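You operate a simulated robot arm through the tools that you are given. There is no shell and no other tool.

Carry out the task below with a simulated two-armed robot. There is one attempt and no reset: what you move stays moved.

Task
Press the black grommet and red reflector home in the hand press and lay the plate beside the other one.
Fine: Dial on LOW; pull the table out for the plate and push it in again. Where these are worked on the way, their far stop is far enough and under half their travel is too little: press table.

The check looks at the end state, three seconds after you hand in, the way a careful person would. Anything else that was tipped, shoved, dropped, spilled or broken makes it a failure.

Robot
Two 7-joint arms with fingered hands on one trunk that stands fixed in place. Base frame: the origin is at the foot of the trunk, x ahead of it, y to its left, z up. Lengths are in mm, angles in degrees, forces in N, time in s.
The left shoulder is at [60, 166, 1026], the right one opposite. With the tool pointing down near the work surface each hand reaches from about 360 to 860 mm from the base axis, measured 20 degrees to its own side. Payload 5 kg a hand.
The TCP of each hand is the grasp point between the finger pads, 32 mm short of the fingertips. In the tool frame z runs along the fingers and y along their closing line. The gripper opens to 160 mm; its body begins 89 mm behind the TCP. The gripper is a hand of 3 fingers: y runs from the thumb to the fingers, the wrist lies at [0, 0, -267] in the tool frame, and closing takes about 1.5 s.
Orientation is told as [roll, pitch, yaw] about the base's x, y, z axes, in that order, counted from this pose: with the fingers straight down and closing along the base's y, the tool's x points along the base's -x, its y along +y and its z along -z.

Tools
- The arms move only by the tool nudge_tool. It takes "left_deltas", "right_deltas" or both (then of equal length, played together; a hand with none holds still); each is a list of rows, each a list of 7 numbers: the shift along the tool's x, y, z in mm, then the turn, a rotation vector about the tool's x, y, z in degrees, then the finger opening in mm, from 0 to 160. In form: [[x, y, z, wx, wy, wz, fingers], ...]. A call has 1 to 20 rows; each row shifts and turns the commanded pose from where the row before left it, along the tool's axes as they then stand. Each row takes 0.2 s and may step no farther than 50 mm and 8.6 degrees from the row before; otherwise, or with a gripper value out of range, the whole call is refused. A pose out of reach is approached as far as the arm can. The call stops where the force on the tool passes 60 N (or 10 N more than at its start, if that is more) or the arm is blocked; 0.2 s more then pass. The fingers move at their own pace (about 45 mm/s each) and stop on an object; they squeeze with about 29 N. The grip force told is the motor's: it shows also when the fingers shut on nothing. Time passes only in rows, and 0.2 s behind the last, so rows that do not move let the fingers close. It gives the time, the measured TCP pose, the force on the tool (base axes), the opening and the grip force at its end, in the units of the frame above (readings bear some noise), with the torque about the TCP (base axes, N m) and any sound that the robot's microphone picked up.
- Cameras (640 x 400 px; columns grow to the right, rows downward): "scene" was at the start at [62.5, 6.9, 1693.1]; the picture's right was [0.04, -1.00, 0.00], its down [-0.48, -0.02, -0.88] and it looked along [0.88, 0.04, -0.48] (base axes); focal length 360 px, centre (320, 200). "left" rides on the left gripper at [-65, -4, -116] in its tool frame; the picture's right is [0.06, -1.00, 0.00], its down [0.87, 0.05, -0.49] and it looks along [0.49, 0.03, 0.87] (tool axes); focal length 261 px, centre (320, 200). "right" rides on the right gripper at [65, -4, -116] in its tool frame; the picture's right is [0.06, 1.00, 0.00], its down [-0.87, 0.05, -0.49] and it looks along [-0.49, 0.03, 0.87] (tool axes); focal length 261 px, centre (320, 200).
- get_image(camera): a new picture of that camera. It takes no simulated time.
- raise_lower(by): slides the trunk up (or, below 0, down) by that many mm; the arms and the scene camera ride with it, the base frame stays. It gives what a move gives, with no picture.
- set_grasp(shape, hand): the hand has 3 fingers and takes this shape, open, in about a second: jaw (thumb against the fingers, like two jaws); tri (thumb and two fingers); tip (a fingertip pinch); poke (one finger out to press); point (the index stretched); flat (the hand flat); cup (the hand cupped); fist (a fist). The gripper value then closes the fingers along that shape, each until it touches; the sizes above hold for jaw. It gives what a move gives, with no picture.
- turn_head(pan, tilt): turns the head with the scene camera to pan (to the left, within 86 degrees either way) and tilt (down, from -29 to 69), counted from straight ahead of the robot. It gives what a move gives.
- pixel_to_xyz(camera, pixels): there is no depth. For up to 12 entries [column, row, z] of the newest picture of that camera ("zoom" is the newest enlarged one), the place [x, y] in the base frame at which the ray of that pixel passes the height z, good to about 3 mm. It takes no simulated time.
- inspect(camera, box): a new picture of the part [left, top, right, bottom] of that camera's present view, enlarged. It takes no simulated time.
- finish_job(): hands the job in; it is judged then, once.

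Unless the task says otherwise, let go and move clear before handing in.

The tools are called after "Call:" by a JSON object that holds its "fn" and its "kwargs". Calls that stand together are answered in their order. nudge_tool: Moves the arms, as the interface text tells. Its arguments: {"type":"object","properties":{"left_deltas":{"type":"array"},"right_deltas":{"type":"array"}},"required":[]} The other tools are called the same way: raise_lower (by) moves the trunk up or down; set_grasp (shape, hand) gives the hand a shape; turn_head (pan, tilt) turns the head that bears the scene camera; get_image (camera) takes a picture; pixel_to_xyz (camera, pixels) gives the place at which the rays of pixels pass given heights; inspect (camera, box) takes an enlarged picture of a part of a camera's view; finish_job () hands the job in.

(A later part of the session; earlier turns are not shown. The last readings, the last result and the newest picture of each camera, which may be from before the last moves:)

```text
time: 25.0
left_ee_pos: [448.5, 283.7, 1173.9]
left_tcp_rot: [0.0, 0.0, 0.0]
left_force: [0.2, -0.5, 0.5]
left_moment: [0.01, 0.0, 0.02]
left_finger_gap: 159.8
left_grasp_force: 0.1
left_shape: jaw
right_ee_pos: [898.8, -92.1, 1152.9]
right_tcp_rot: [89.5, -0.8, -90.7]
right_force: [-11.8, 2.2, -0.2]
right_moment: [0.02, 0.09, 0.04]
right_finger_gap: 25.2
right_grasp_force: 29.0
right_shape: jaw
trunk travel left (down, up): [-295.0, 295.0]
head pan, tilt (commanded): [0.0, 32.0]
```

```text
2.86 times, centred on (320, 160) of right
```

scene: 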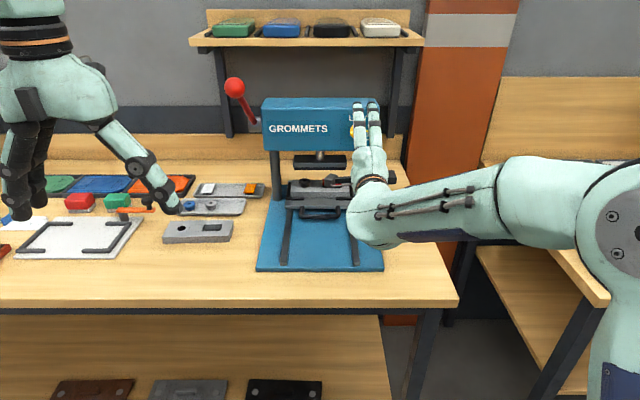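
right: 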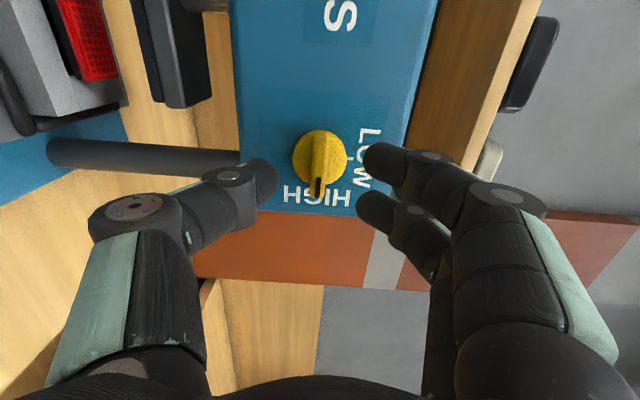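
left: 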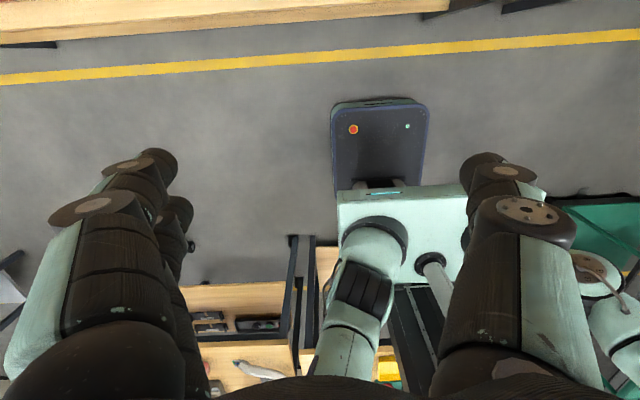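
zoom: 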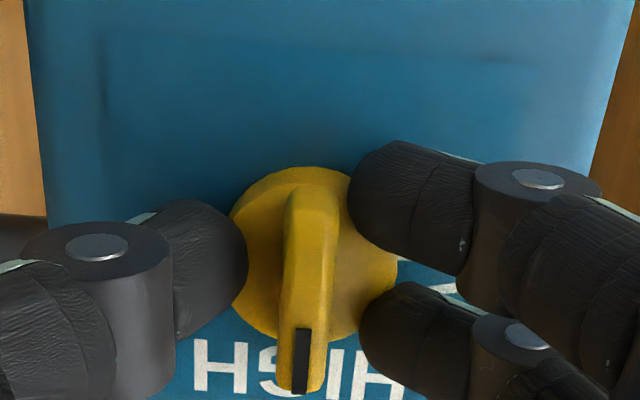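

Contact: 13 N push and the grip stopped at 25 mm, so the tips caught the disc rather than the bar. I open, back off 5 mm and close again on the bar in front of the disc.

Call:
{"fn": "nudge_tool", "kwargs": {"right_deltas": [[0, 0, 0, 0, 0, 0, 30], [0, 0, -3, 0, 0, 0, 30], [0, 0, -3, 0, 0, 0, 30], [0, 0, 0, 0, 0, 0, 15], [0, 0, 0, 0, 0, 0, 5], [0, 0, 0, 0, 0, 0, 4], [0, 0, 0, 0, 0, 0, 4], [0, 0, 0, 0, 0, 0, 4]]}}

Call:
{"fn": "inspect", "kwargs": {"camera": "right", "box": [220, 90, 420, 230]}}

```text
time: 26.8
left_ee_pos: [449.5, 284.3, 1174.9]
left_tcp_rot: [0.1, 0.0, 0.1]
left_force: [-0.2, 0.3, 0.0]
left_moment: [0.02, -0.02, -0.02]
left_finger_gap: 160.1
left_grasp_force: 0.0
left_shape: jaw
right_ee_pos: [893.0, -92.0, 1150.8]
right_tcp_rot: [89.4, -0.9, -90.7]
right_force: [-5.6, -2.0, -0.4]
right_moment: [-0.01, 0.24, -0.05]
right_finger_gap: 16.1
right_grasp_force: 28.9
right_shape: jaw
trunk travel left (down, up): [-295.0, 295.0]
head pan, tilt (commanded): [0.0, 32.0]
```

```text
2.86 times, centred on (320, 160) of right
```

zoom: 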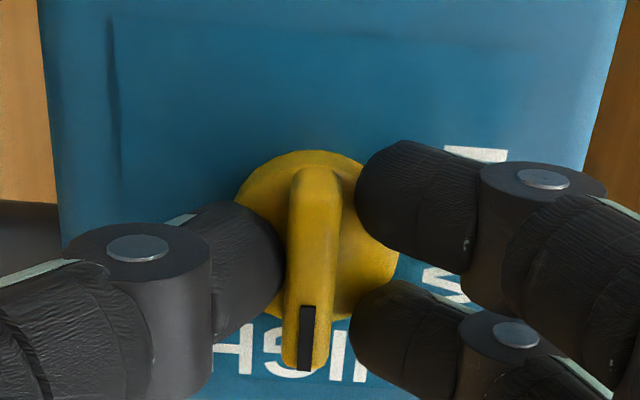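

The grip now holds the bar (gap 16 mm, 29 N). I rotate the hand -90° about its axis (from HIGH toward LOW), first half then check.

Call:
{"fn": "nudge_tool", "kwargs": {"right_deltas": [[0, 0, 0, 0, 0, -6, 4], [0, 0, 0, 0, 0, -6, 4], [0, 0, 0, 0, 0, -6, 4], [0, 0, 0, 0, 0, -6, 4], [0, 0, 0, 0, 0, -6, 4]]}}

Call:
{"fn": "inspect", "kwargs": {"camera": "right", "box": [220, 90, 420, 230]}}

```text
time: 28.0
left_ee_pos: [448.3, 284.1, 1175.2]
left_tcp_rot: [0.0, -0.1, 0.0]
left_force: [-0.4, 0.1, -0.2]
left_moment: [0.0, -0.01, 0.0]
left_finger_gap: 159.9
left_grasp_force: 0.0
left_shape: jaw
right_ee_pos: [894.1, -92.2, 1151.1]
right_tcp_rot: [89.4, -31.1, -90.3]
right_force: [-15.5, -1.9, -6.9]
right_moment: [0.0, 0.46, -0.25]
right_finger_gap: 15.9
right_grasp_force: 29.3
right_shape: jaw
trunk travel left (down, up): [-295.0, 295.0]
head pan, tilt (commanded): [0.0, 32.0]
```

```text
2.86 times, centred on (320, 160) of right
```

zoom: 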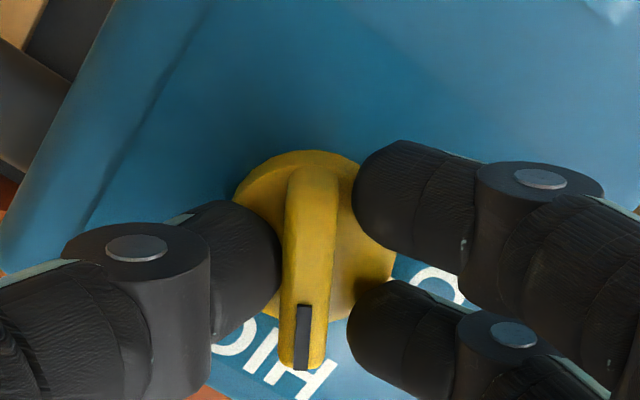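

The dial follows the hand (bar fixed in view while labels rotate). I continue the remaining 59°.

Call:
{"fn": "nudge_tool", "kwargs": {"right_deltas": [[0, 0, 0, 0, 0, -6, 4], [0, 0, 0, 0, 0, -6, 4], [0, 0, 0, 0, 0, -6, 4], [0, 0, 0, 0, 0, -6, 4], [0, 0, 0, 0, 0, -6, 4], [0, 0, 0, 0, 0, -6, 4], [0, 0, 0, 0, 0, -6, 4], [0, 0, 0, 0, 0, -6, 4], [0, 0, 0, 0, 0, -6, 4], [0, 0, 0, 0, 0, -5, 4]]}}

Call:
{"fn": "get_image", "kwargs": {"camera": "right"}}

Call:
{"fn": "inspect", "kwargs": {"camera": "scene", "box": [290, 20, 430, 160]}}

```text
time: 30.2
left_ee_pos: [448.7, 283.3, 1174.6]
left_tcp_rot: [0.0, 0.0, 0.0]
left_force: [0.3, 0.0, 0.5]
left_moment: [-0.01, -0.01, 0.0]
left_finger_gap: 160.1
left_grasp_force: 0.1
left_shape: jaw
right_ee_pos: [893.1, -91.2, 1149.1]
right_tcp_rot: [-0.9, -89.2, 0.2]
right_force: [-25.1, -1.5, -22.8]
right_moment: [0.26, 0.74, -0.4]
right_finger_gap: 15.7
right_grasp_force: 29.2
right_shape: jaw
trunk travel left (down, up): [-295.0, 295.0]
head pan, tilt (commanded): [0.0, 32.0]
```

```text
taken
```

right: 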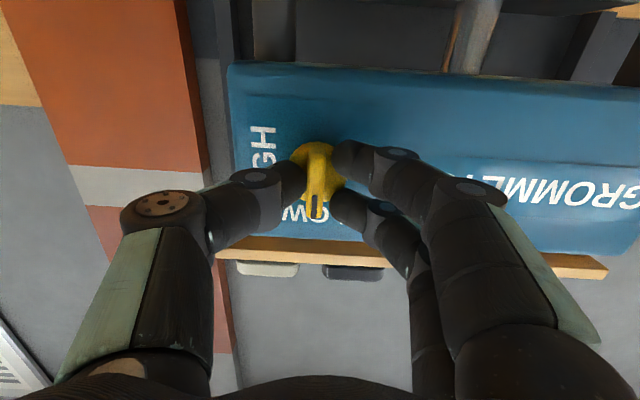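

```text
2.86 times, centred on (360, 90) of scene
```

zoom: 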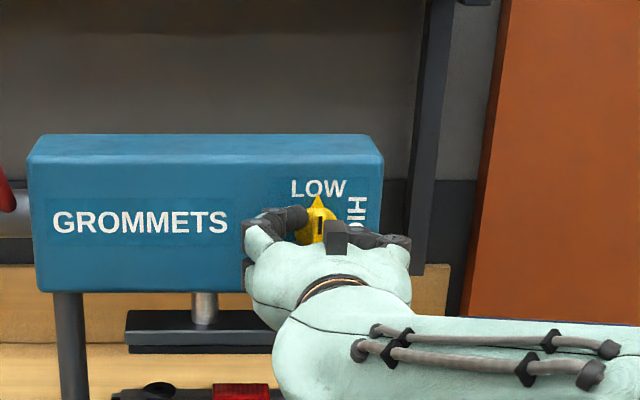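

The pointer now points up at LOW (scene zoom (318,203)). I release and back straight off, then verify.

Call:
{"fn": "nudge_tool", "kwargs": {"right_deltas": [[0, 0, 0, 0, 0, 0, 40], [0, 0, 0, 0, 0, 0, 40], [0, 0, -5, 0, 0, 0, 40], [0, 0, -25, 0, 0, 0, 40], [0, 0, -40, 0, 0, 0, 40], [0, 0, -40, 0, 0, 0, 60], [0, 0, 0, 0, 0, 0, 60]]}}

Call:
{"fn": "get_image", "kwargs": {"camera": "right"}}

Call:
{"fn": "inspect", "kwargs": {"camera": "right", "box": [220, 60, 420, 200]}}

Call:
{"fn": "get_image", "kwargs": {"camera": "scene"}}

```text
time: 31.8
left_ee_pos: [449.3, 284.7, 1174.7]
left_tcp_rot: [0.0, 0.0, 0.0]
left_force: [-1.1, 0.8, 1.0]
left_moment: [-0.03, 0.01, -0.02]
left_finger_gap: 160.1
left_grasp_force: 0.0
left_shape: jaw
right_ee_pos: [784.2, -90.7, 1153.7]
right_tcp_rot: [5.7, -89.4, -6.4]
right_force: [0.2, 0.4, -0.6]
right_moment: [0.01, 0.02, -0.04]
right_finger_gap: 59.6
right_grasp_force: 0.1
right_shape: jaw
trunk travel left (down, up): [-295.0, 295.0]
head pan, tilt (commanded): [0.0, 32.0]
```

```text
taken
```

right: 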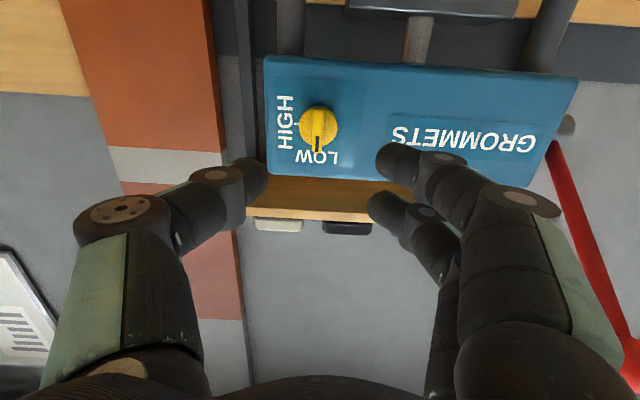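

```text
2.86 times, centred on (320, 130) of right
```

zoom: 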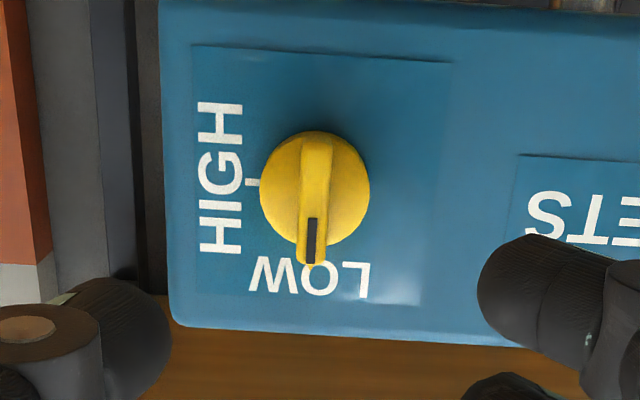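

```text
taken
```

scene: 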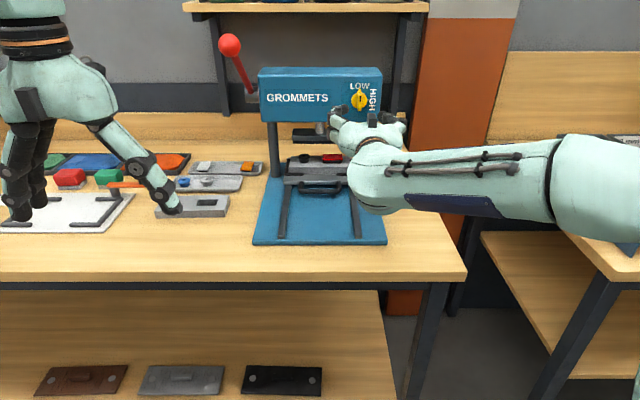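

The dial reads LOW. Next the lever: ball at (229,45) in scene and (632,362) in the right picture; I triangulate it and the hub.

Call:
{"fn": "pixel_to_xyz", "kwargs": {"camera": "scene", "pixels": [[229, 45, 1260], [229, 45, 1280], [229, 45, 1300], [229, 45, 1320], [250, 92, 1150], [250, 92, 1170], [250, 92, 1190]]}}

Call:
{"fn": "pixel_to_xyz", "kwargs": {"camera": "right", "pixels": [[634, 362, 1260], [634, 362, 1280], [634, 362, 1300], [634, 362, 1320], [566, 123, 1150], [566, 123, 1170], [566, 123, 1190]]}}

Call:
{"fn": "inspect", "kwargs": {"camera": "scene", "box": [190, 20, 330, 150]}}

```text
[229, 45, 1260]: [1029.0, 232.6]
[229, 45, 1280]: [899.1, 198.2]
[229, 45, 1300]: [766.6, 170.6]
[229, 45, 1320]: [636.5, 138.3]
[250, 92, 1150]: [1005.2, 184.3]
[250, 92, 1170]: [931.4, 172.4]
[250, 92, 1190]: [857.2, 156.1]
```

```text
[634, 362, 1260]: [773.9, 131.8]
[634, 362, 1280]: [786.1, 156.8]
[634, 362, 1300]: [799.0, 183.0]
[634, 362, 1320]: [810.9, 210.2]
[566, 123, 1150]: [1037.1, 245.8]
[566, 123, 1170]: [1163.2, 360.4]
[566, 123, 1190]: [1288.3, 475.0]
```

```text
3.08 times, centred on (260, 85) of scene
```

zoom: 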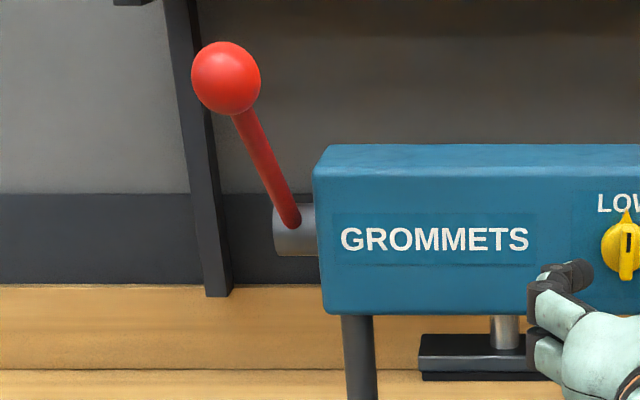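

Ball ≈[795,177,1296], hub ≈[957,175,1163]: a lever 210 mm long, 39° above horizontal toward me. I withdraw the right hand back and to the right, then raise the trunk 200 mm so the left arm can reach the lever with a tilted hand.

Call:
{"fn": "nudge_tool", "kwargs": {"right_deltas": [[0, -20, -35, 0, 0, 0, 60], [0, -30, -35, 0, 0, 0, 60], [0, -30, -35, 0, 0, 0, 60], [0, -30, -10, 0, 0, 0, 60]]}}

Call:
{"fn": "raise_lower", "kwargs": {"by": 200}}

Call:
{"fn": "get_image", "kwargs": {"camera": "scene"}}

```text
time: 32.8
left_ee_pos: [449.9, 284.5, 1174.8]
left_tcp_rot: [0.0, 0.0, 0.1]
left_force: [-0.2, 0.3, -0.4]
left_moment: [0.03, -0.02, 0.02]
left_finger_gap: 160.2
left_grasp_force: 0.1
left_shape: jaw
right_ee_pos: [667.5, -196.6, 1156.1]
right_tcp_rot: [6.8, -89.5, -7.6]
right_force: [-0.1, -0.5, 0.1]
right_moment: [-0.02, -0.01, 0.0]
right_finger_gap: 59.7
right_grasp_force: 0.0
right_shape: jaw
trunk travel left (down, up): [-295.0, 295.0]
head pan, tilt (commanded): [0.0, 32.0]
```

```text
time: 35.0
left_ee_pos: [450.1, 285.5, 1373.4]
left_tcp_rot: [0.0, 0.0, 0.0]
left_force: [-0.4, 0.2, -0.4]
left_moment: [-0.02, 0.02, 0.02]
left_finger_gap: 159.6
left_grasp_force: 0.0
left_shape: jaw
right_ee_pos: [668.6, -197.5, 1354.6]
right_tcp_rot: [5.7, -89.4, -6.4]
right_force: [-0.5, 0.0, -0.1]
right_moment: [-0.05, -0.02, -0.03]
right_finger_gap: 59.4
right_grasp_force: 0.2
right_shape: jaw
trunk travel left (down, up): [-495.0, 95.0]
head pan, tilt (commanded): [0.0, 32.0]
```

```text
taken
```

scene: 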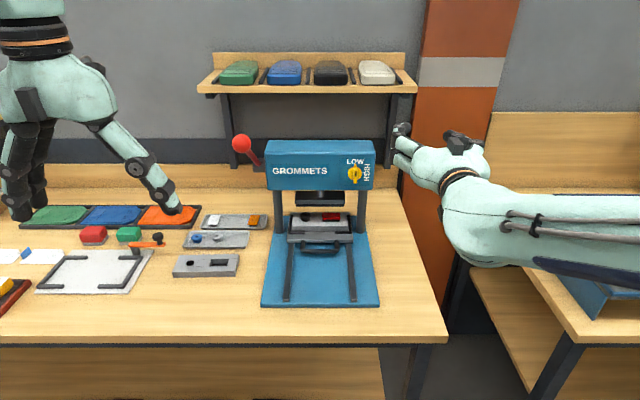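

Left hand at [450,285,1373] pointing down. I pitch it 50° toward the press while sliding to y=177, then approach to about 100 mm short of the ball.

Call:
{"fn": "nudge_tool", "kwargs": {"left_deltas": [[0, -18, 0, 0, -8.33, 0, 130], [0, -18, 0, 0, -8.33, 0, 120], [0, -18, 0, 0, -8.33, 0, 110], [0, -18, 0, 0, -8.33, 0, 100], [0, -18, 0, 0, -8.33, 0, 100], [0, -18, 0, 0, -8.33, 0, 100], [-27, 0, 35.6, 0, 0, 0, 100], [-27, 0, 35.6, 0, 0, 0, 100], [-27, 0, 35.6, 0, 0, 0, 100], [-27, 0, 35.6, 0, 0, 0, 100], [-27, 0, 35.6, 0, 0, 0, 100], [0, 0, 0, 0, 0, 0, 100]]}}

Call:
{"fn": "get_image", "kwargs": {"camera": "left"}}

Call:
{"fn": "get_image", "kwargs": {"camera": "scene"}}

```text
time: 37.6
left_ee_pos: [669.9, 176.5, 1362.6]
left_tcp_rot: [0.0, -50.0, 0.0]
left_force: [-0.1, 0.1, 0.9]
left_moment: [-0.05, 0.01, 0.0]
left_finger_gap: 100.7
left_grasp_force: 0.0
left_shape: jaw
right_ee_pos: [666.9, -197.4, 1356.8]
right_tcp_rot: [5.9, -89.4, -6.6]
right_force: [-0.6, -1.6, -0.3]
right_moment: [-0.02, 0.0, 0.02]
right_finger_gap: 59.7
right_grasp_force: 0.1
right_shape: jaw
trunk travel left (down, up): [-495.0, 95.0]
head pan, tilt (commanded): [0.0, 32.0]
```

```text
taken
```

left: 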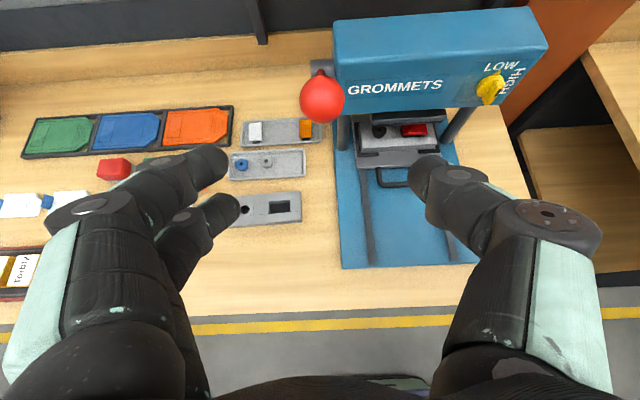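

```text
taken
```

scene: 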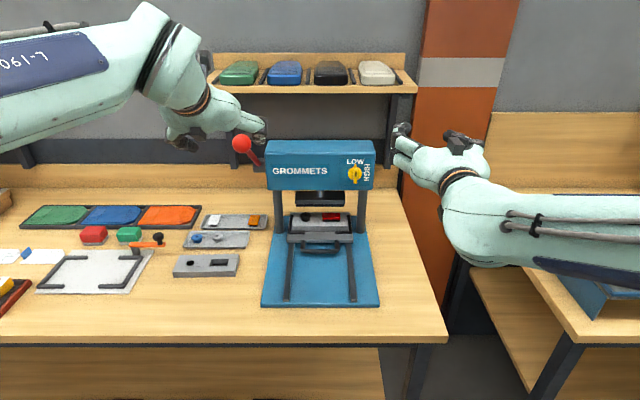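

The left picture shows the ball at (322,98), right ahead. I get its position from this camera too.

Call:
{"fn": "pixel_to_xyz", "kwargs": {"camera": "left", "pixels": [[322, 98, 1270], [322, 98, 1280], [322, 98, 1290], [322, 98, 1300]]}}

Call:
{"fn": "pixel_to_xyz", "kwargs": {"camera": "scene", "pixels": [[241.5, 143, 1270], [241.5, 143, 1280], [241.5, 143, 1290], [241.5, 143, 1300]]}}

Call:
{"fn": "inspect", "kwargs": {"camera": "scene", "box": [180, 80, 300, 200]}}

Call:
{"fn": "inspect", "kwargs": {"camera": "left", "box": [270, 20, 450, 200]}}

```text
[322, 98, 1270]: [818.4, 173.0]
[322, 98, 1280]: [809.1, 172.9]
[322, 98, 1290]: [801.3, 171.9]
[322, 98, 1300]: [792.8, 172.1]
```

```text
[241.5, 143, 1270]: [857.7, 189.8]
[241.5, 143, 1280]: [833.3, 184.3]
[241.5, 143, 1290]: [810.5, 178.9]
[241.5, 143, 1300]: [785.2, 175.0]
```

```text
3.33 times, centred on (240, 140) of scene
```

zoom: 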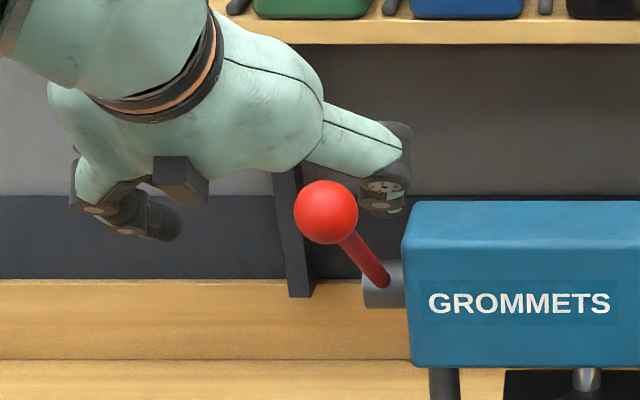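

```text
2.22 times, centred on (360, 110) of left
```

zoom: 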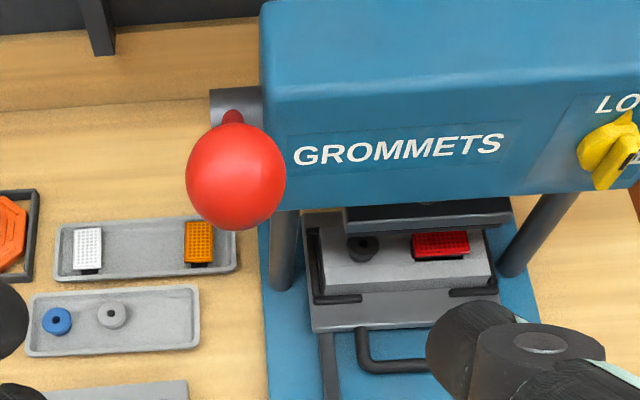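

Both views put the ball at about [797,174,1295]. I slide the hand onto it along its axis with the fingers 100 mm open, then close.

Call:
{"fn": "nudge_tool", "kwargs": {"left_deltas": [[-30, -2, 20, 0, 0, 0, 100], [0, 0, 40, 0, 0, 0, 100], [0, 0, 40, 0, 0, 0, 100], [0, 0, 20, 0, 0, 0, 90], [0, 0, 10, 0, 0, 0, 80], [0, 0, 10, 0, 0, 0, 80], [0, 0, 0, 0, 0, 0, 80]]}}

Call:
{"fn": "get_image", "kwargs": {"camera": "left"}}

```text
time: 39.2
left_ee_pos: [798.5, 173.9, 1297.3]
left_tcp_rot: [0.0, -50.1, 0.1]
left_force: [0.0, 0.2, -0.6]
left_moment: [0.01, 0.01, 0.03]
left_finger_gap: 80.9
left_grasp_force: 0.1
left_shape: jaw
right_ee_pos: [667.4, -196.4, 1354.0]
right_tcp_rot: [5.9, -89.4, -6.8]
right_force: [0.1, 0.1, -0.7]
right_moment: [0.02, -0.01, 0.0]
right_finger_gap: 59.9
right_grasp_force: 0.1
right_shape: jaw
trunk travel left (down, up): [-495.0, 95.0]
head pan, tilt (commanded): [0.0, 32.0]
```

```text
taken
```

left: 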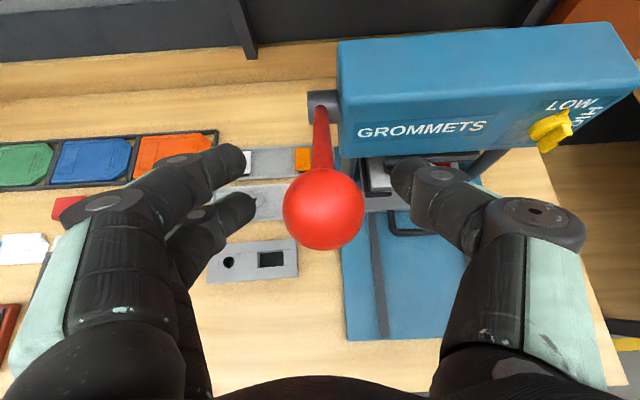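

The ball sits right at the grasp point ((324,208) vs centre (320,200)). I close on it.

Call:
{"fn": "nudge_tool", "kwargs": {"left_deltas": [[0, 0, 0, 0, 0, 0, 55], [0, 0, 0, 0, 0, 0, 30], [0, 0, 0, 0, 0, 0, 30], [0, 0, 0, 0, 0, 0, 30], [0, 0, 0, 0, 0, 0, 30]]}}

Call:
{"fn": "inspect", "kwargs": {"camera": "left", "box": [200, 60, 440, 300]}}

```text
time: 40.4
left_ee_pos: [800.0, 174.2, 1296.4]
left_tcp_rot: [0.0, -50.1, 0.0]
left_force: [0.3, -0.2, 0.1]
left_moment: [0.04, -0.01, -0.02]
left_finger_gap: 30.5
left_grasp_force: 0.1
left_shape: jaw
right_ee_pos: [667.6, -196.6, 1356.2]
right_tcp_rot: [6.1, -89.3, -6.8]
right_force: [0.6, 0.0, 0.1]
right_moment: [-0.05, 0.0, -0.01]
right_finger_gap: 59.6
right_grasp_force: 0.1
right_shape: jaw
trunk travel left (down, up): [-495.0, 95.0]
head pan, tilt (commanded): [0.0, 32.0]
```

```text
1.67 times, centred on (320, 180) of left
```

zoom: 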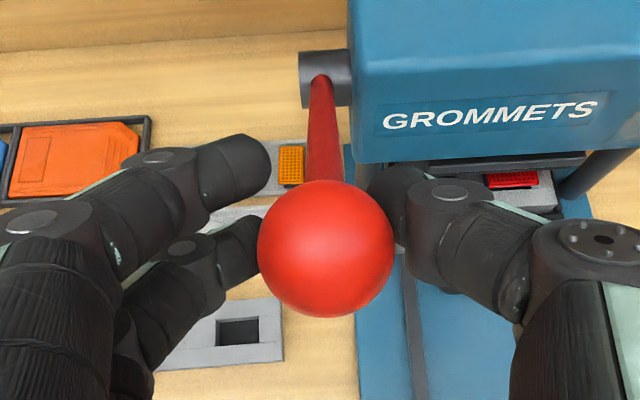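

The gap reads 30 mm without grip force yet; I keep closing to see where it stops on the ball.

Call:
{"fn": "nudge_tool", "kwargs": {"left_deltas": [[0, 0, 0, 0, 0, 0, 15], [0, 0, 0, 0, 0, 0, 5], [0, 0, 0, 0, 0, 0, 5], [0, 0, 0, 0, 0, 0, 5]]}}

Call:
{"fn": "inspect", "kwargs": {"camera": "left", "box": [200, 60, 440, 300]}}

Call:
{"fn": "inspect", "kwargs": {"camera": "scene", "box": [180, 80, 300, 200]}}

```text
time: 41.4
left_ee_pos: [801.1, 171.5, 1294.7]
left_tcp_rot: [0.2, -49.8, -0.2]
left_force: [7.6, -5.7, -4.7]
left_moment: [0.01, 0.01, 0.04]
left_finger_gap: 9.4
left_grasp_force: 28.9
left_shape: jaw
right_ee_pos: [668.3, -199.3, 1354.6]
right_tcp_rot: [7.9, -89.3, -8.5]
right_force: [0.4, 0.2, 0.1]
right_moment: [0.0, 0.0, 0.02]
right_finger_gap: 59.6
right_grasp_force: 0.1
right_shape: jaw
trunk travel left (down, up): [-495.0, 95.0]
head pan, tilt (commanded): [0.0, 32.0]
```

```text
1.67 times, centred on (320, 180) of left
```

zoom: 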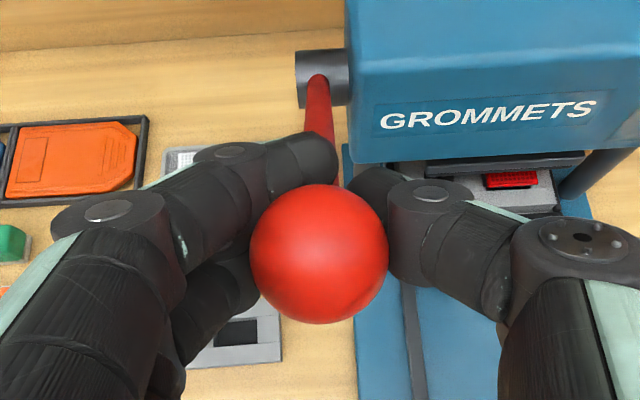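

```text
3.33 times, centred on (240, 140) of scene
```

zoom: 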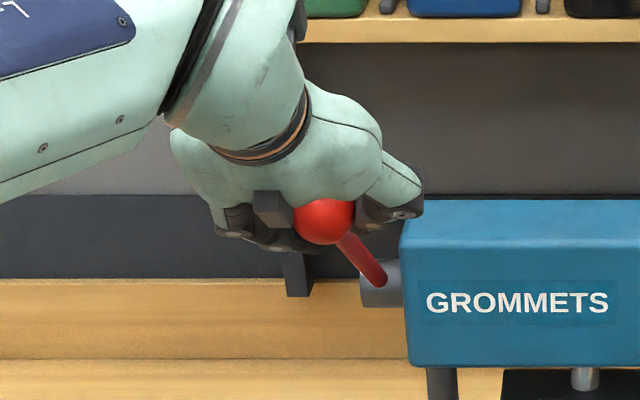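

The fingers now wrap the ball (29 N grip, tips around the shaft). I pull the lever along its arc (centre ≈[957,1163], radius ≈206), first about 15°.

Call:
{"fn": "nudge_tool", "kwargs": {"left_deltas": [[8, 0, 0.4, 0, 0, 0, 5], [8, 0, 0.4, 0, 0, 0, 5], [9, 0, 1.1, 0, 0, 0, 5], [9, 0, 1.2, 0, 0, 0, 5], [9, 0, 2, 0, 0, 0, 5], [9, 0, 2, 0, 0, 0, 5]]}}

Call:
{"fn": "get_image", "kwargs": {"camera": "left"}}

Call:
{"fn": "inspect", "kwargs": {"camera": "scene", "box": [180, 80, 380, 260]}}

```text
time: 42.8
left_ee_pos: [773.4, 172.3, 1250.5]
left_tcp_rot: [0.1, -49.9, -0.2]
left_force: [20.4, -8.5, -4.6]
left_moment: [-0.04, -0.72, -0.02]
left_finger_gap: 8.4
left_grasp_force: 29.1
left_shape: jaw
right_ee_pos: [671.4, -197.8, 1354.5]
right_tcp_rot: [8.3, -89.3, -9.1]
right_force: [-0.5, -0.6, -0.1]
right_moment: [-0.01, 0.02, 0.01]
right_finger_gap: 59.7
right_grasp_force: 0.0
right_shape: jaw
trunk travel left (down, up): [-495.0, 95.0]
head pan, tilt (commanded): [0.0, 32.0]
```

```text
taken
```

left: 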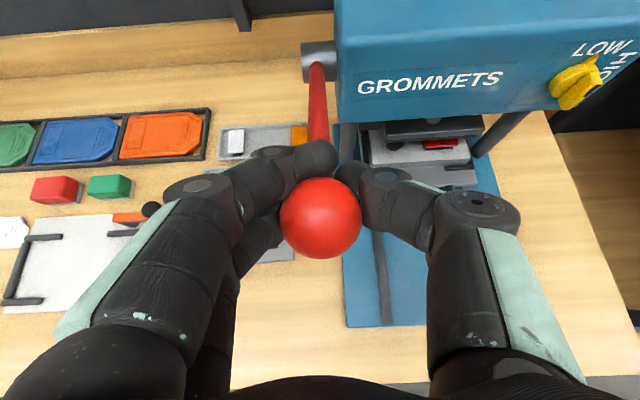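

```text
2.22 times, centred on (280, 170) of scene
```

zoom: 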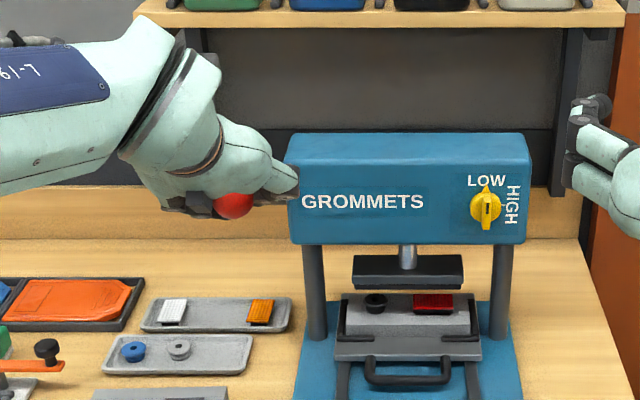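

The lever follows and the ram comes down; 20 N pulls the hand toward +x, so I bias the arc slightly forward and go on another 20°.

Call:
{"fn": "nudge_tool", "kwargs": {"left_deltas": [[7.5, 0, 3.7, 0, 0, 0, 5], [7.5, 0, 3.7, 0, 0, 0, 5], [8.3, 0, 3.5, 0, 0, 0, 5], [8.3, 0, 3.5, 0, 0, 0, 5], [8, 0, 4.2, 0, 0, 0, 5], [8, 0, 4.2, 0, 0, 0, 5], [7.5, 0, 5, 0, 0, 0, 5], [7.5, 0, 5, 0, 0, 0, 5]]}}

Call:
{"fn": "get_image", "kwargs": {"camera": "left"}}

Call:
{"fn": "inspect", "kwargs": {"camera": "scene", "box": [180, 80, 380, 260]}}

```text
time: 44.6
left_ee_pos: [757.4, 172.0, 1180.7]
left_tcp_rot: [0.1, -50.0, -0.1]
left_force: [24.3, -10.5, 2.7]
left_moment: [-0.29, -0.87, -0.17]
left_finger_gap: 6.5
left_grasp_force: 28.9
left_shape: jaw
right_ee_pos: [670.7, -199.5, 1354.1]
right_tcp_rot: [9.6, -89.3, -10.4]
right_force: [-0.4, 0.2, -0.6]
right_moment: [-0.03, 0.02, 0.02]
right_finger_gap: 59.4
right_grasp_force: 0.0
right_shape: jaw
trunk travel left (down, up): [-495.0, 95.0]
head pan, tilt (commanded): [0.0, 32.0]
```

```text
taken
```

left: 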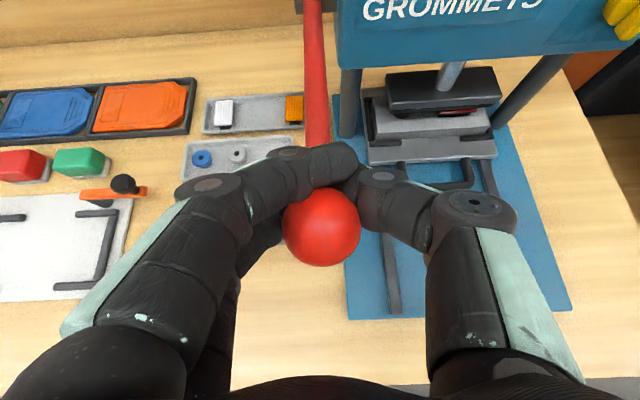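

```text
2.22 times, centred on (280, 170) of scene
```

zoom: 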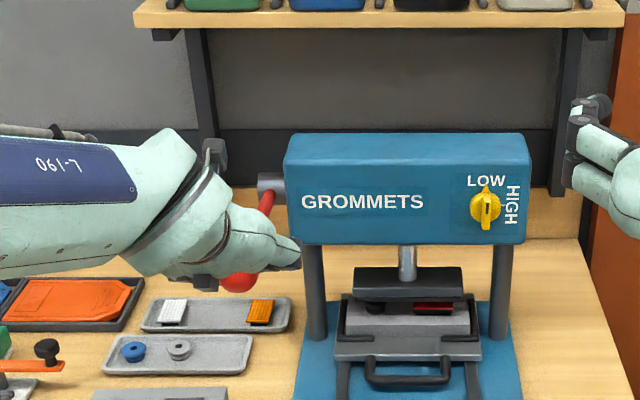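

The ram is now almost on the parts. I continue about 10° more, watching the force.

Call:
{"fn": "nudge_tool", "kwargs": {"left_deltas": [[6.9, 0, 5.9, 0, 0, 0, 5], [6.9, 0, 5.9, 0, 0, 0, 5], [6.4, 0, 6.4, 0, 0, 0, 5], [6.4, 0, 6.4, 0, 0, 0, 5]]}}

Call:
{"fn": "get_image", "kwargs": {"camera": "left"}}

Call:
{"fn": "inspect", "kwargs": {"camera": "scene", "box": [180, 80, 380, 260]}}

```text
time: 45.6
left_ee_pos: [758.1, 173.5, 1146.2]
left_tcp_rot: [0.0, -50.1, -0.1]
left_force: [10.1, -10.9, 6.9]
left_moment: [-0.37, -0.87, -0.42]
left_finger_gap: 6.4
left_grasp_force: 29.2
left_shape: jaw
right_ee_pos: [667.9, -198.5, 1355.5]
right_tcp_rot: [11.6, -89.3, -12.3]
right_force: [0.3, 0.2, 0.0]
right_moment: [0.01, 0.01, 0.03]
right_finger_gap: 59.8
right_grasp_force: 0.0
right_shape: jaw
trunk travel left (down, up): [-495.0, 95.0]
head pan, tilt (commanded): [0.0, 32.0]
```

```text
taken
```

left: 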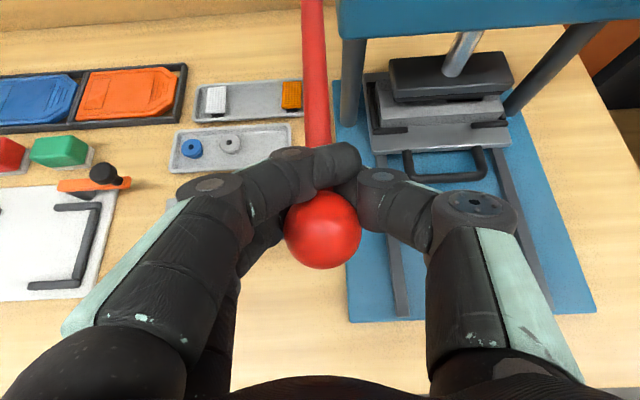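

```text
2.22 times, centred on (280, 170) of scene
```

zoom: 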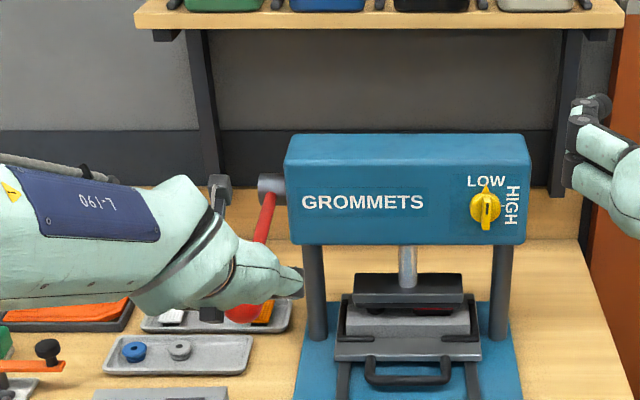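

Ram pad is now pressing on the parts, still light force. I continue toward the stop.

Call:
{"fn": "nudge_tool", "kwargs": {"left_deltas": [[5.9, 0, 6.7, 0, 0, 0, 5], [5.9, 0, 6.7, 0, 0, 0, 5], [5.3, 0, 7.2, 0, 0, 0, 5], [5.3, 0, 7.2, 0, 0, 0, 5]]}}

Call:
{"fn": "get_image", "kwargs": {"camera": "left"}}

Call:
{"fn": "inspect", "kwargs": {"camera": "scene", "box": [180, 80, 380, 260]}}

```text
time: 46.6
left_ee_pos: [764.9, 173.1, 1111.8]
left_tcp_rot: [0.1, -50.0, -0.2]
left_force: [-1.4, -14.1, 5.8]
left_moment: [-0.34, -0.72, -0.71]
left_finger_gap: 6.6
left_grasp_force: 28.9
left_shape: jaw
right_ee_pos: [666.4, -199.1, 1355.6]
right_tcp_rot: [13.5, -89.4, -14.4]
right_force: [0.2, -0.2, 0.0]
right_moment: [-0.01, 0.0, 0.01]
right_finger_gap: 59.7
right_grasp_force: 0.0
right_shape: jaw
trunk travel left (down, up): [-495.0, 95.0]
head pan, tilt (commanded): [0.0, 32.0]
```

```text
taken
```

left: 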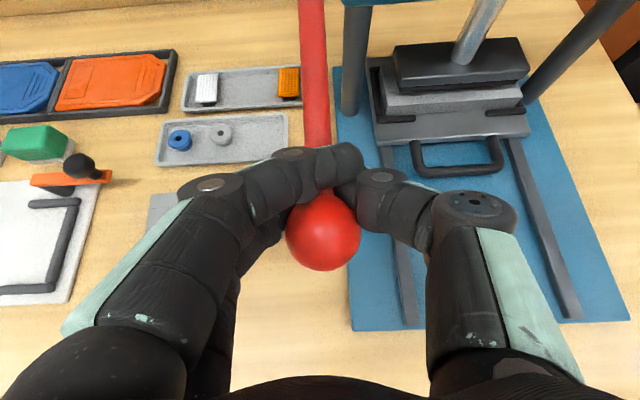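

```text
2.22 times, centred on (280, 170) of scene
```

zoom: 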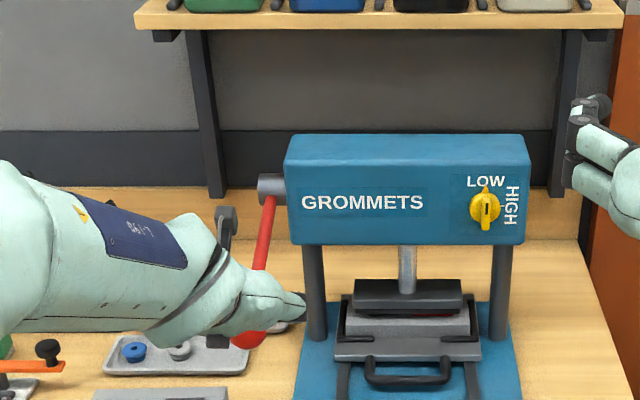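

Pad closer still; continuing along the arc.

Call:
{"fn": "nudge_tool", "kwargs": {"left_deltas": [[4.9, 0, 7.6, 0, 0, 0, 5], [4.9, 0, 7.6, 0, 0, 0, 5], [4.1, 0, 7.9, 0, 0, 0, 5], [4.1, 0, 7.9, 0, 0, 0, 5]]}}

Call:
{"fn": "get_image", "kwargs": {"camera": "left"}}

Call:
{"fn": "inspect", "kwargs": {"camera": "scene", "box": [250, 120, 380, 260]}}

```text
time: 47.6
left_ee_pos: [779.3, 170.4, 1093.6]
left_tcp_rot: [-0.5, -51.4, 0.0]
left_force: [-21.8, -3.3, 34.2]
left_moment: [0.09, -0.49, -0.37]
left_finger_gap: 8.9
left_grasp_force: 29.3
left_shape: jaw
right_ee_pos: [663.8, -197.3, 1357.6]
right_tcp_rot: [5.8, -89.6, -6.7]
right_force: [1.0, 1.2, -0.2]
right_moment: [0.03, -0.01, -0.03]
right_finger_gap: 59.7
right_grasp_force: 0.0
right_shape: jaw
trunk travel left (down, up): [-495.0, 95.0]
head pan, tilt (commanded): [0.0, 32.0]
stopped in row 4 (left hand): the force on the tool passed its limit at 61 N (the readings are from after the stop); the commanded pose is now the measured one
```

```text
taken
```

left: 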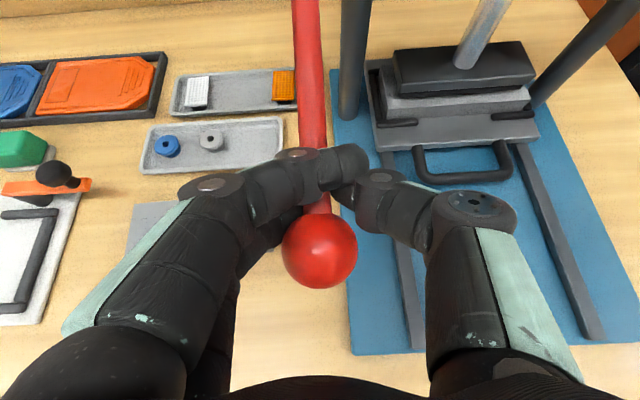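

```text
2.86 times, centred on (315, 190) of scene
```

zoom: 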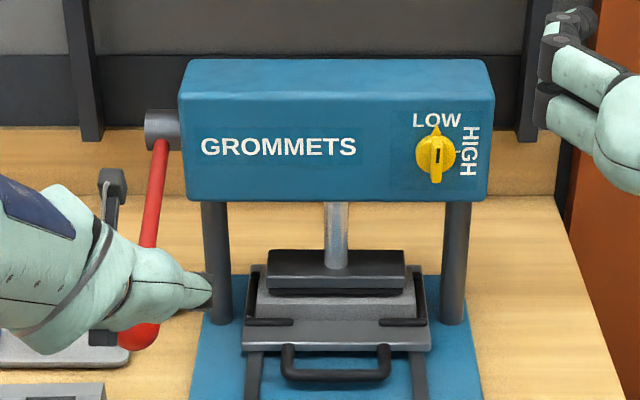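

The pull stopped at 61 N, with the pad down on the plate. I look closely to see whether the parts are fully home.

Call:
{"fn": "inspect", "kwargs": {"camera": "left", "box": [350, 20, 560, 200]}}

Call:
{"fn": "inspect", "kwargs": {"camera": "scene", "box": [290, 180, 350, 250]}}

Call:
{"fn": "get_image", "kwargs": {"camera": "right"}}

```text
2.22 times, centred on (455, 110) of left
```

zoom: 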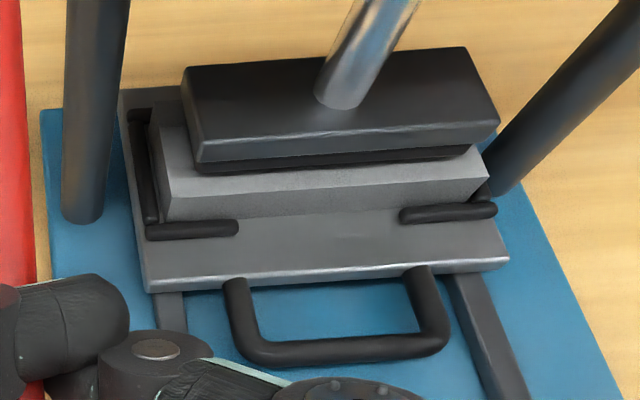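

```text
5.71 times, centred on (320, 215) of scene
```

zoom: 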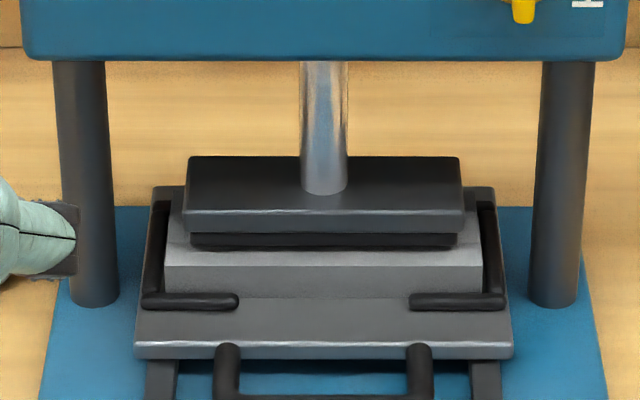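

```text
taken
```

right: 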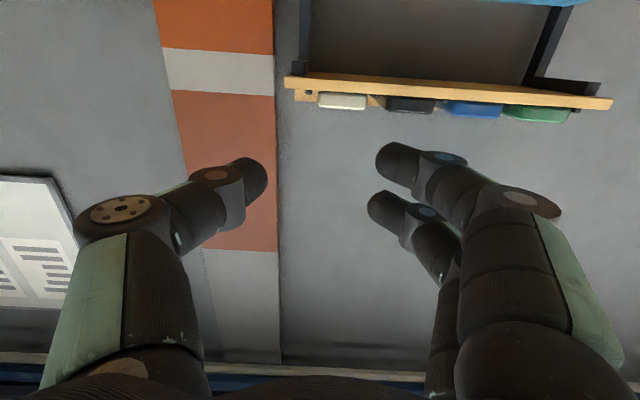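

The pad rests on the plate with no visible gap. I give a bit more pull along the tangent to be sure it is at its stop.

Call:
{"fn": "nudge_tool", "kwargs": {"left_deltas": [[3, 0, 5, 0, 0, 0, 5], [3, 0, 5, 0, 0, 0, 5], [3, 0, 5, 0, 0, 0, 5]]}}

Call:
{"fn": "inspect", "kwargs": {"camera": "scene", "box": [250, 120, 380, 260]}}

Call:
{"fn": "get_image", "kwargs": {"camera": "left"}}

```text
time: 48.1
left_ee_pos: [782.2, 168.3, 1093.4]
left_tcp_rot: [-0.8, -52.1, -0.2]
left_force: [-25.4, 0.0, 30.8]
left_moment: [0.17, -0.54, -0.08]
left_finger_gap: 8.2
left_grasp_force: 29.2
left_shape: jaw
right_ee_pos: [663.2, -199.0, 1357.8]
right_tcp_rot: [5.3, -89.6, -6.2]
right_force: [0.5, 1.0, 0.0]
right_moment: [0.01, 0.03, -0.01]
right_finger_gap: 59.8
right_grasp_force: 0.1
right_shape: jaw
trunk travel left (down, up): [-495.0, 95.0]
head pan, tilt (commanded): [0.0, 32.0]
stopped in row 2 (left hand): the force on the tool passed its limit at 64 N (the readings are from after the stop); the commanded pose is now the measured one
```

```text
2.86 times, centred on (315, 190) of scene
```

zoom: 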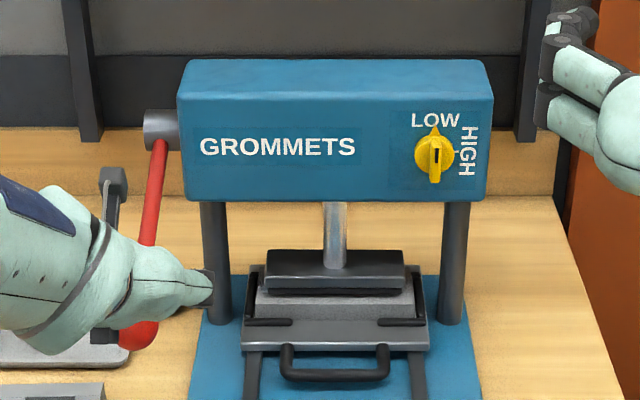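

```text
taken
```

left: 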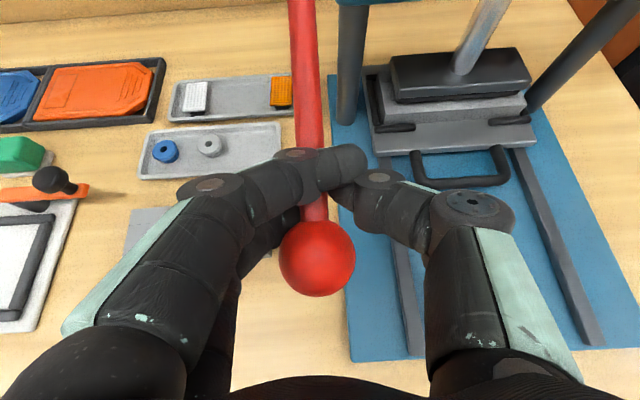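

The lever does not go further, so the press is at its stop. Now I bring the lever back up along the reversed arc, first to horizontal.

Call:
{"fn": "nudge_tool", "kwargs": {"left_deltas": [[-6.1, 0, -9.1, 0, 0, 0, 4], [-6.1, 0, -9.1, 0, 0, 0, 4], [-10.5, 0, -12.7, 0, 0, 0, 4], [-11.4, 0, -11.7, 0, 0, 0, 4], [-12.5, 0, -10.6, 0, 0, 0, 4]]}}

Call:
{"fn": "inspect", "kwargs": {"camera": "scene", "box": [220, 120, 380, 260]}}

Call:
{"fn": "get_image", "kwargs": {"camera": "left"}}

```text
time: 49.3
left_ee_pos: [771.0, 169.4, 1156.8]
left_tcp_rot: [-0.7, -51.3, -0.1]
left_force: [-11.2, -2.5, 3.0]
left_moment: [0.05, 0.0, -0.08]
left_finger_gap: 6.8
left_grasp_force: 29.1
left_shape: jaw
right_ee_pos: [667.7, -199.5, 1355.8]
right_tcp_rot: [8.3, -89.5, -9.3]
right_force: [0.6, -0.5, 0.2]
right_moment: [0.02, 0.04, -0.01]
right_finger_gap: 59.5
right_grasp_force: 0.0
right_shape: jaw
trunk travel left (down, up): [-495.0, 95.0]
head pan, tilt (commanded): [0.0, 32.0]
```

```text
2.86 times, centred on (300, 190) of scene
```

zoom: 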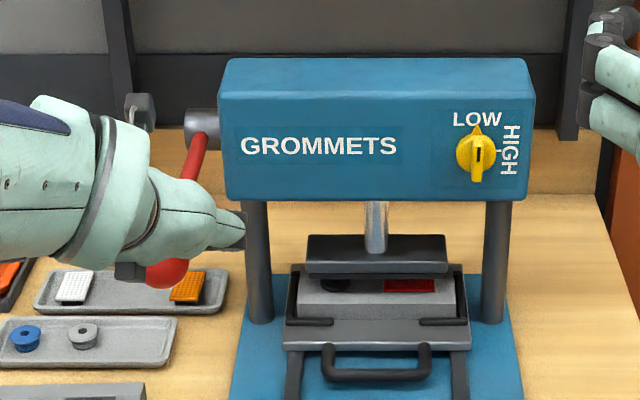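

```text
taken
```

left: 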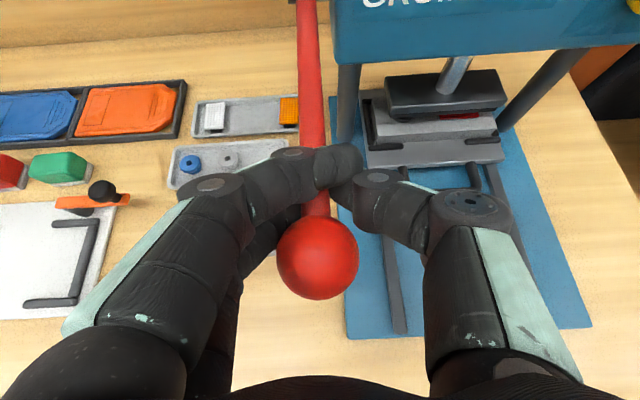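

The lever comes along and the ram lifts. I continue up to its start angle.

Call:
{"fn": "nudge_tool", "kwargs": {"left_deltas": [[-12.5, 0, -10.2, 0, 0, 0, 4], [-13.6, 0, -9, 0, 0, 0, 4], [-14.4, 0, -7.8, 0, 0, 0, 4], [-15, 0, -6.2, 0, 0, 0, 4], [-15.8, 0, -4.3, 0, 0, 0, 4], [-16.2, 0, -3, 0, 0, 0, 4]]}}

Call:
{"fn": "inspect", "kwargs": {"camera": "scene", "box": [200, 80, 380, 260]}}

Call:
{"fn": "get_image", "kwargs": {"camera": "left"}}

```text
time: 50.7
left_ee_pos: [794.7, 169.9, 1251.0]
left_tcp_rot: [-0.6, -51.4, -0.2]
left_force: [-2.2, -6.5, 2.5]
left_moment: [-0.03, 0.19, -0.2]
left_finger_gap: 5.7
left_grasp_force: 29.5
left_shape: jaw
right_ee_pos: [666.9, -200.7, 1355.4]
right_tcp_rot: [8.7, -89.4, -9.8]
right_force: [-0.7, -0.9, -0.1]
right_moment: [-0.01, 0.03, 0.02]
right_finger_gap: 59.6
right_grasp_force: 0.1
right_shape: jaw
trunk travel left (down, up): [-495.0, 95.0]
head pan, tilt (commanded): [0.0, 32.0]
```

```text
2.22 times, centred on (290, 170) of scene
```

zoom: 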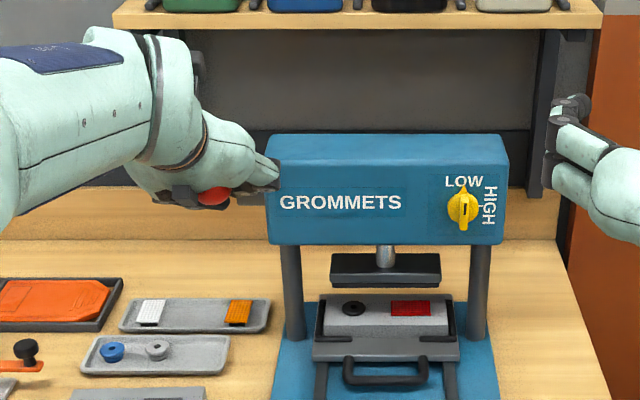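

```text
taken
```

left: 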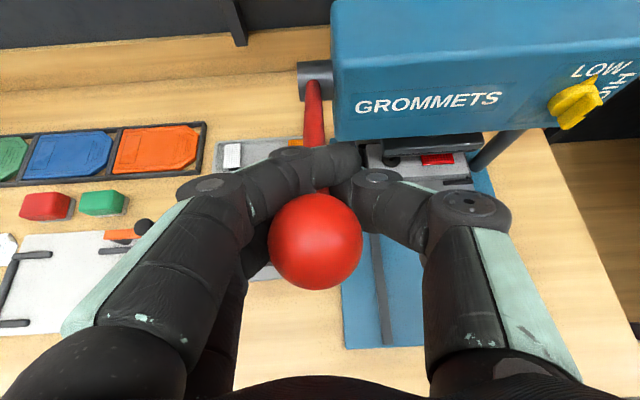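

Grommet and reflector now look flush in the plate. I finish returning the lever to its starting angle.

Call:
{"fn": "nudge_tool", "kwargs": {"left_deltas": [[-8.2, 0, -0.9, 0, 0, 0, 4], [-8.2, 0, -0.8, 0, 0, 0, 4], [-8, 0, -0.2, 0, 0, 0, 4], [-6, 0, 0, 0, 0, 0, 4], [0, 0, 0, 0, 0, 0, 4]]}}

Call:
{"fn": "inspect", "kwargs": {"camera": "scene", "box": [200, 80, 380, 260]}}

Call:
{"fn": "get_image", "kwargs": {"camera": "left"}}

```text
time: 51.9
left_ee_pos: [812.2, 170.0, 1275.4]
left_tcp_rot: [-0.6, -51.4, -0.2]
left_force: [-7.6, -5.3, 1.0]
left_moment: [0.11, 1.01, -0.54]
left_finger_gap: 5.9
left_grasp_force: 29.4
left_shape: jaw
right_ee_pos: [666.2, -200.4, 1356.5]
right_tcp_rot: [9.0, -89.4, -9.9]
right_force: [0.5, 0.5, 0.3]
right_moment: [0.0, 0.02, -0.03]
right_finger_gap: 59.9
right_grasp_force: 0.0
right_shape: jaw
trunk travel left (down, up): [-495.0, 95.0]
head pan, tilt (commanded): [0.0, 32.0]
```

```text
2.22 times, centred on (290, 170) of scene
```

zoom: 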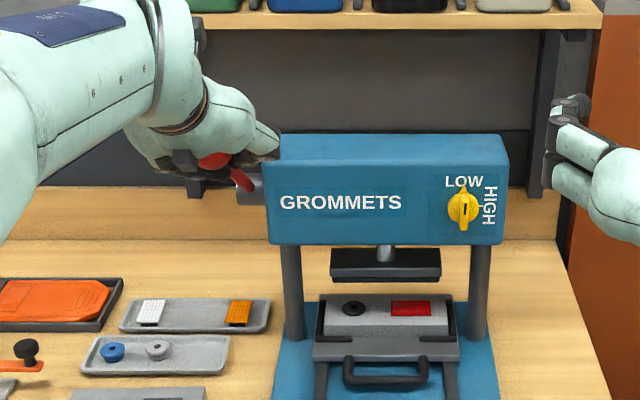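

```text
taken
```

left: 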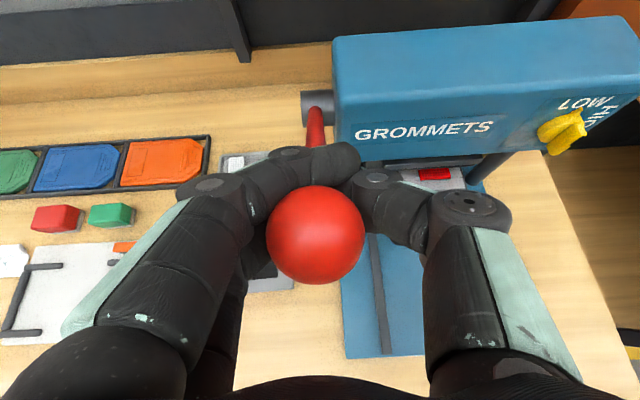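

The ball stands at scene ≈(242,152), about 9 px below its starting (241,143). I lift a little more until it reaches its original spot or its stop.

Call:
{"fn": "nudge_tool", "kwargs": {"left_deltas": [[-6, 0, 0.2, 0, 0, 0, 4], [-6, 0, 0.4, 0, 0, 0, 4], [-5, 0, 0.6, 0, 0, 0, 4], [0, 0, 0, 0, 0, 0, 4]]}}

Call:
{"fn": "inspect", "kwargs": {"camera": "scene", "box": [200, 80, 380, 260]}}

```text
time: 52.8
left_ee_pos: [817.0, 169.9, 1279.2]
left_tcp_rot: [-1.4, -50.1, 0.5]
left_force: [-34.7, 1.7, -2.6]
left_moment: [0.03, 0.79, -0.25]
left_finger_gap: 6.5
left_grasp_force: 29.0
left_shape: jaw
right_ee_pos: [663.8, -198.0, 1358.3]
right_tcp_rot: [0.1, -89.5, -1.1]
right_force: [0.0, -0.9, 0.5]
right_moment: [-0.01, -0.04, -0.01]
right_finger_gap: 59.7
right_grasp_force: 0.0
right_shape: jaw
trunk travel left (down, up): [-495.0, 95.0]
head pan, tilt (commanded): [0.0, 32.0]
stopped in row 4 (left hand): the force on the tool passed its limit at 61 N (the readings are from after the stop); the commanded pose is now the measured one
```

```text
2.22 times, centred on (290, 170) of scene
```

zoom: 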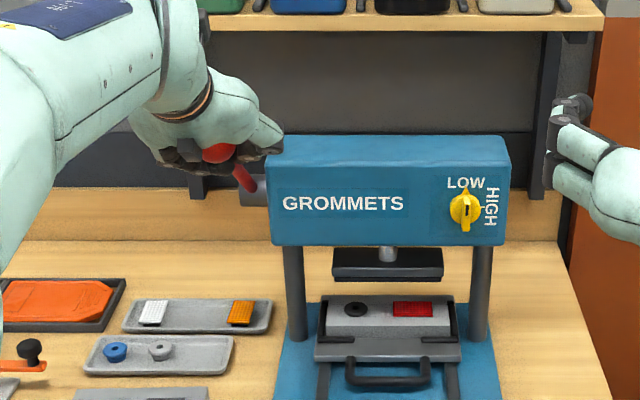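

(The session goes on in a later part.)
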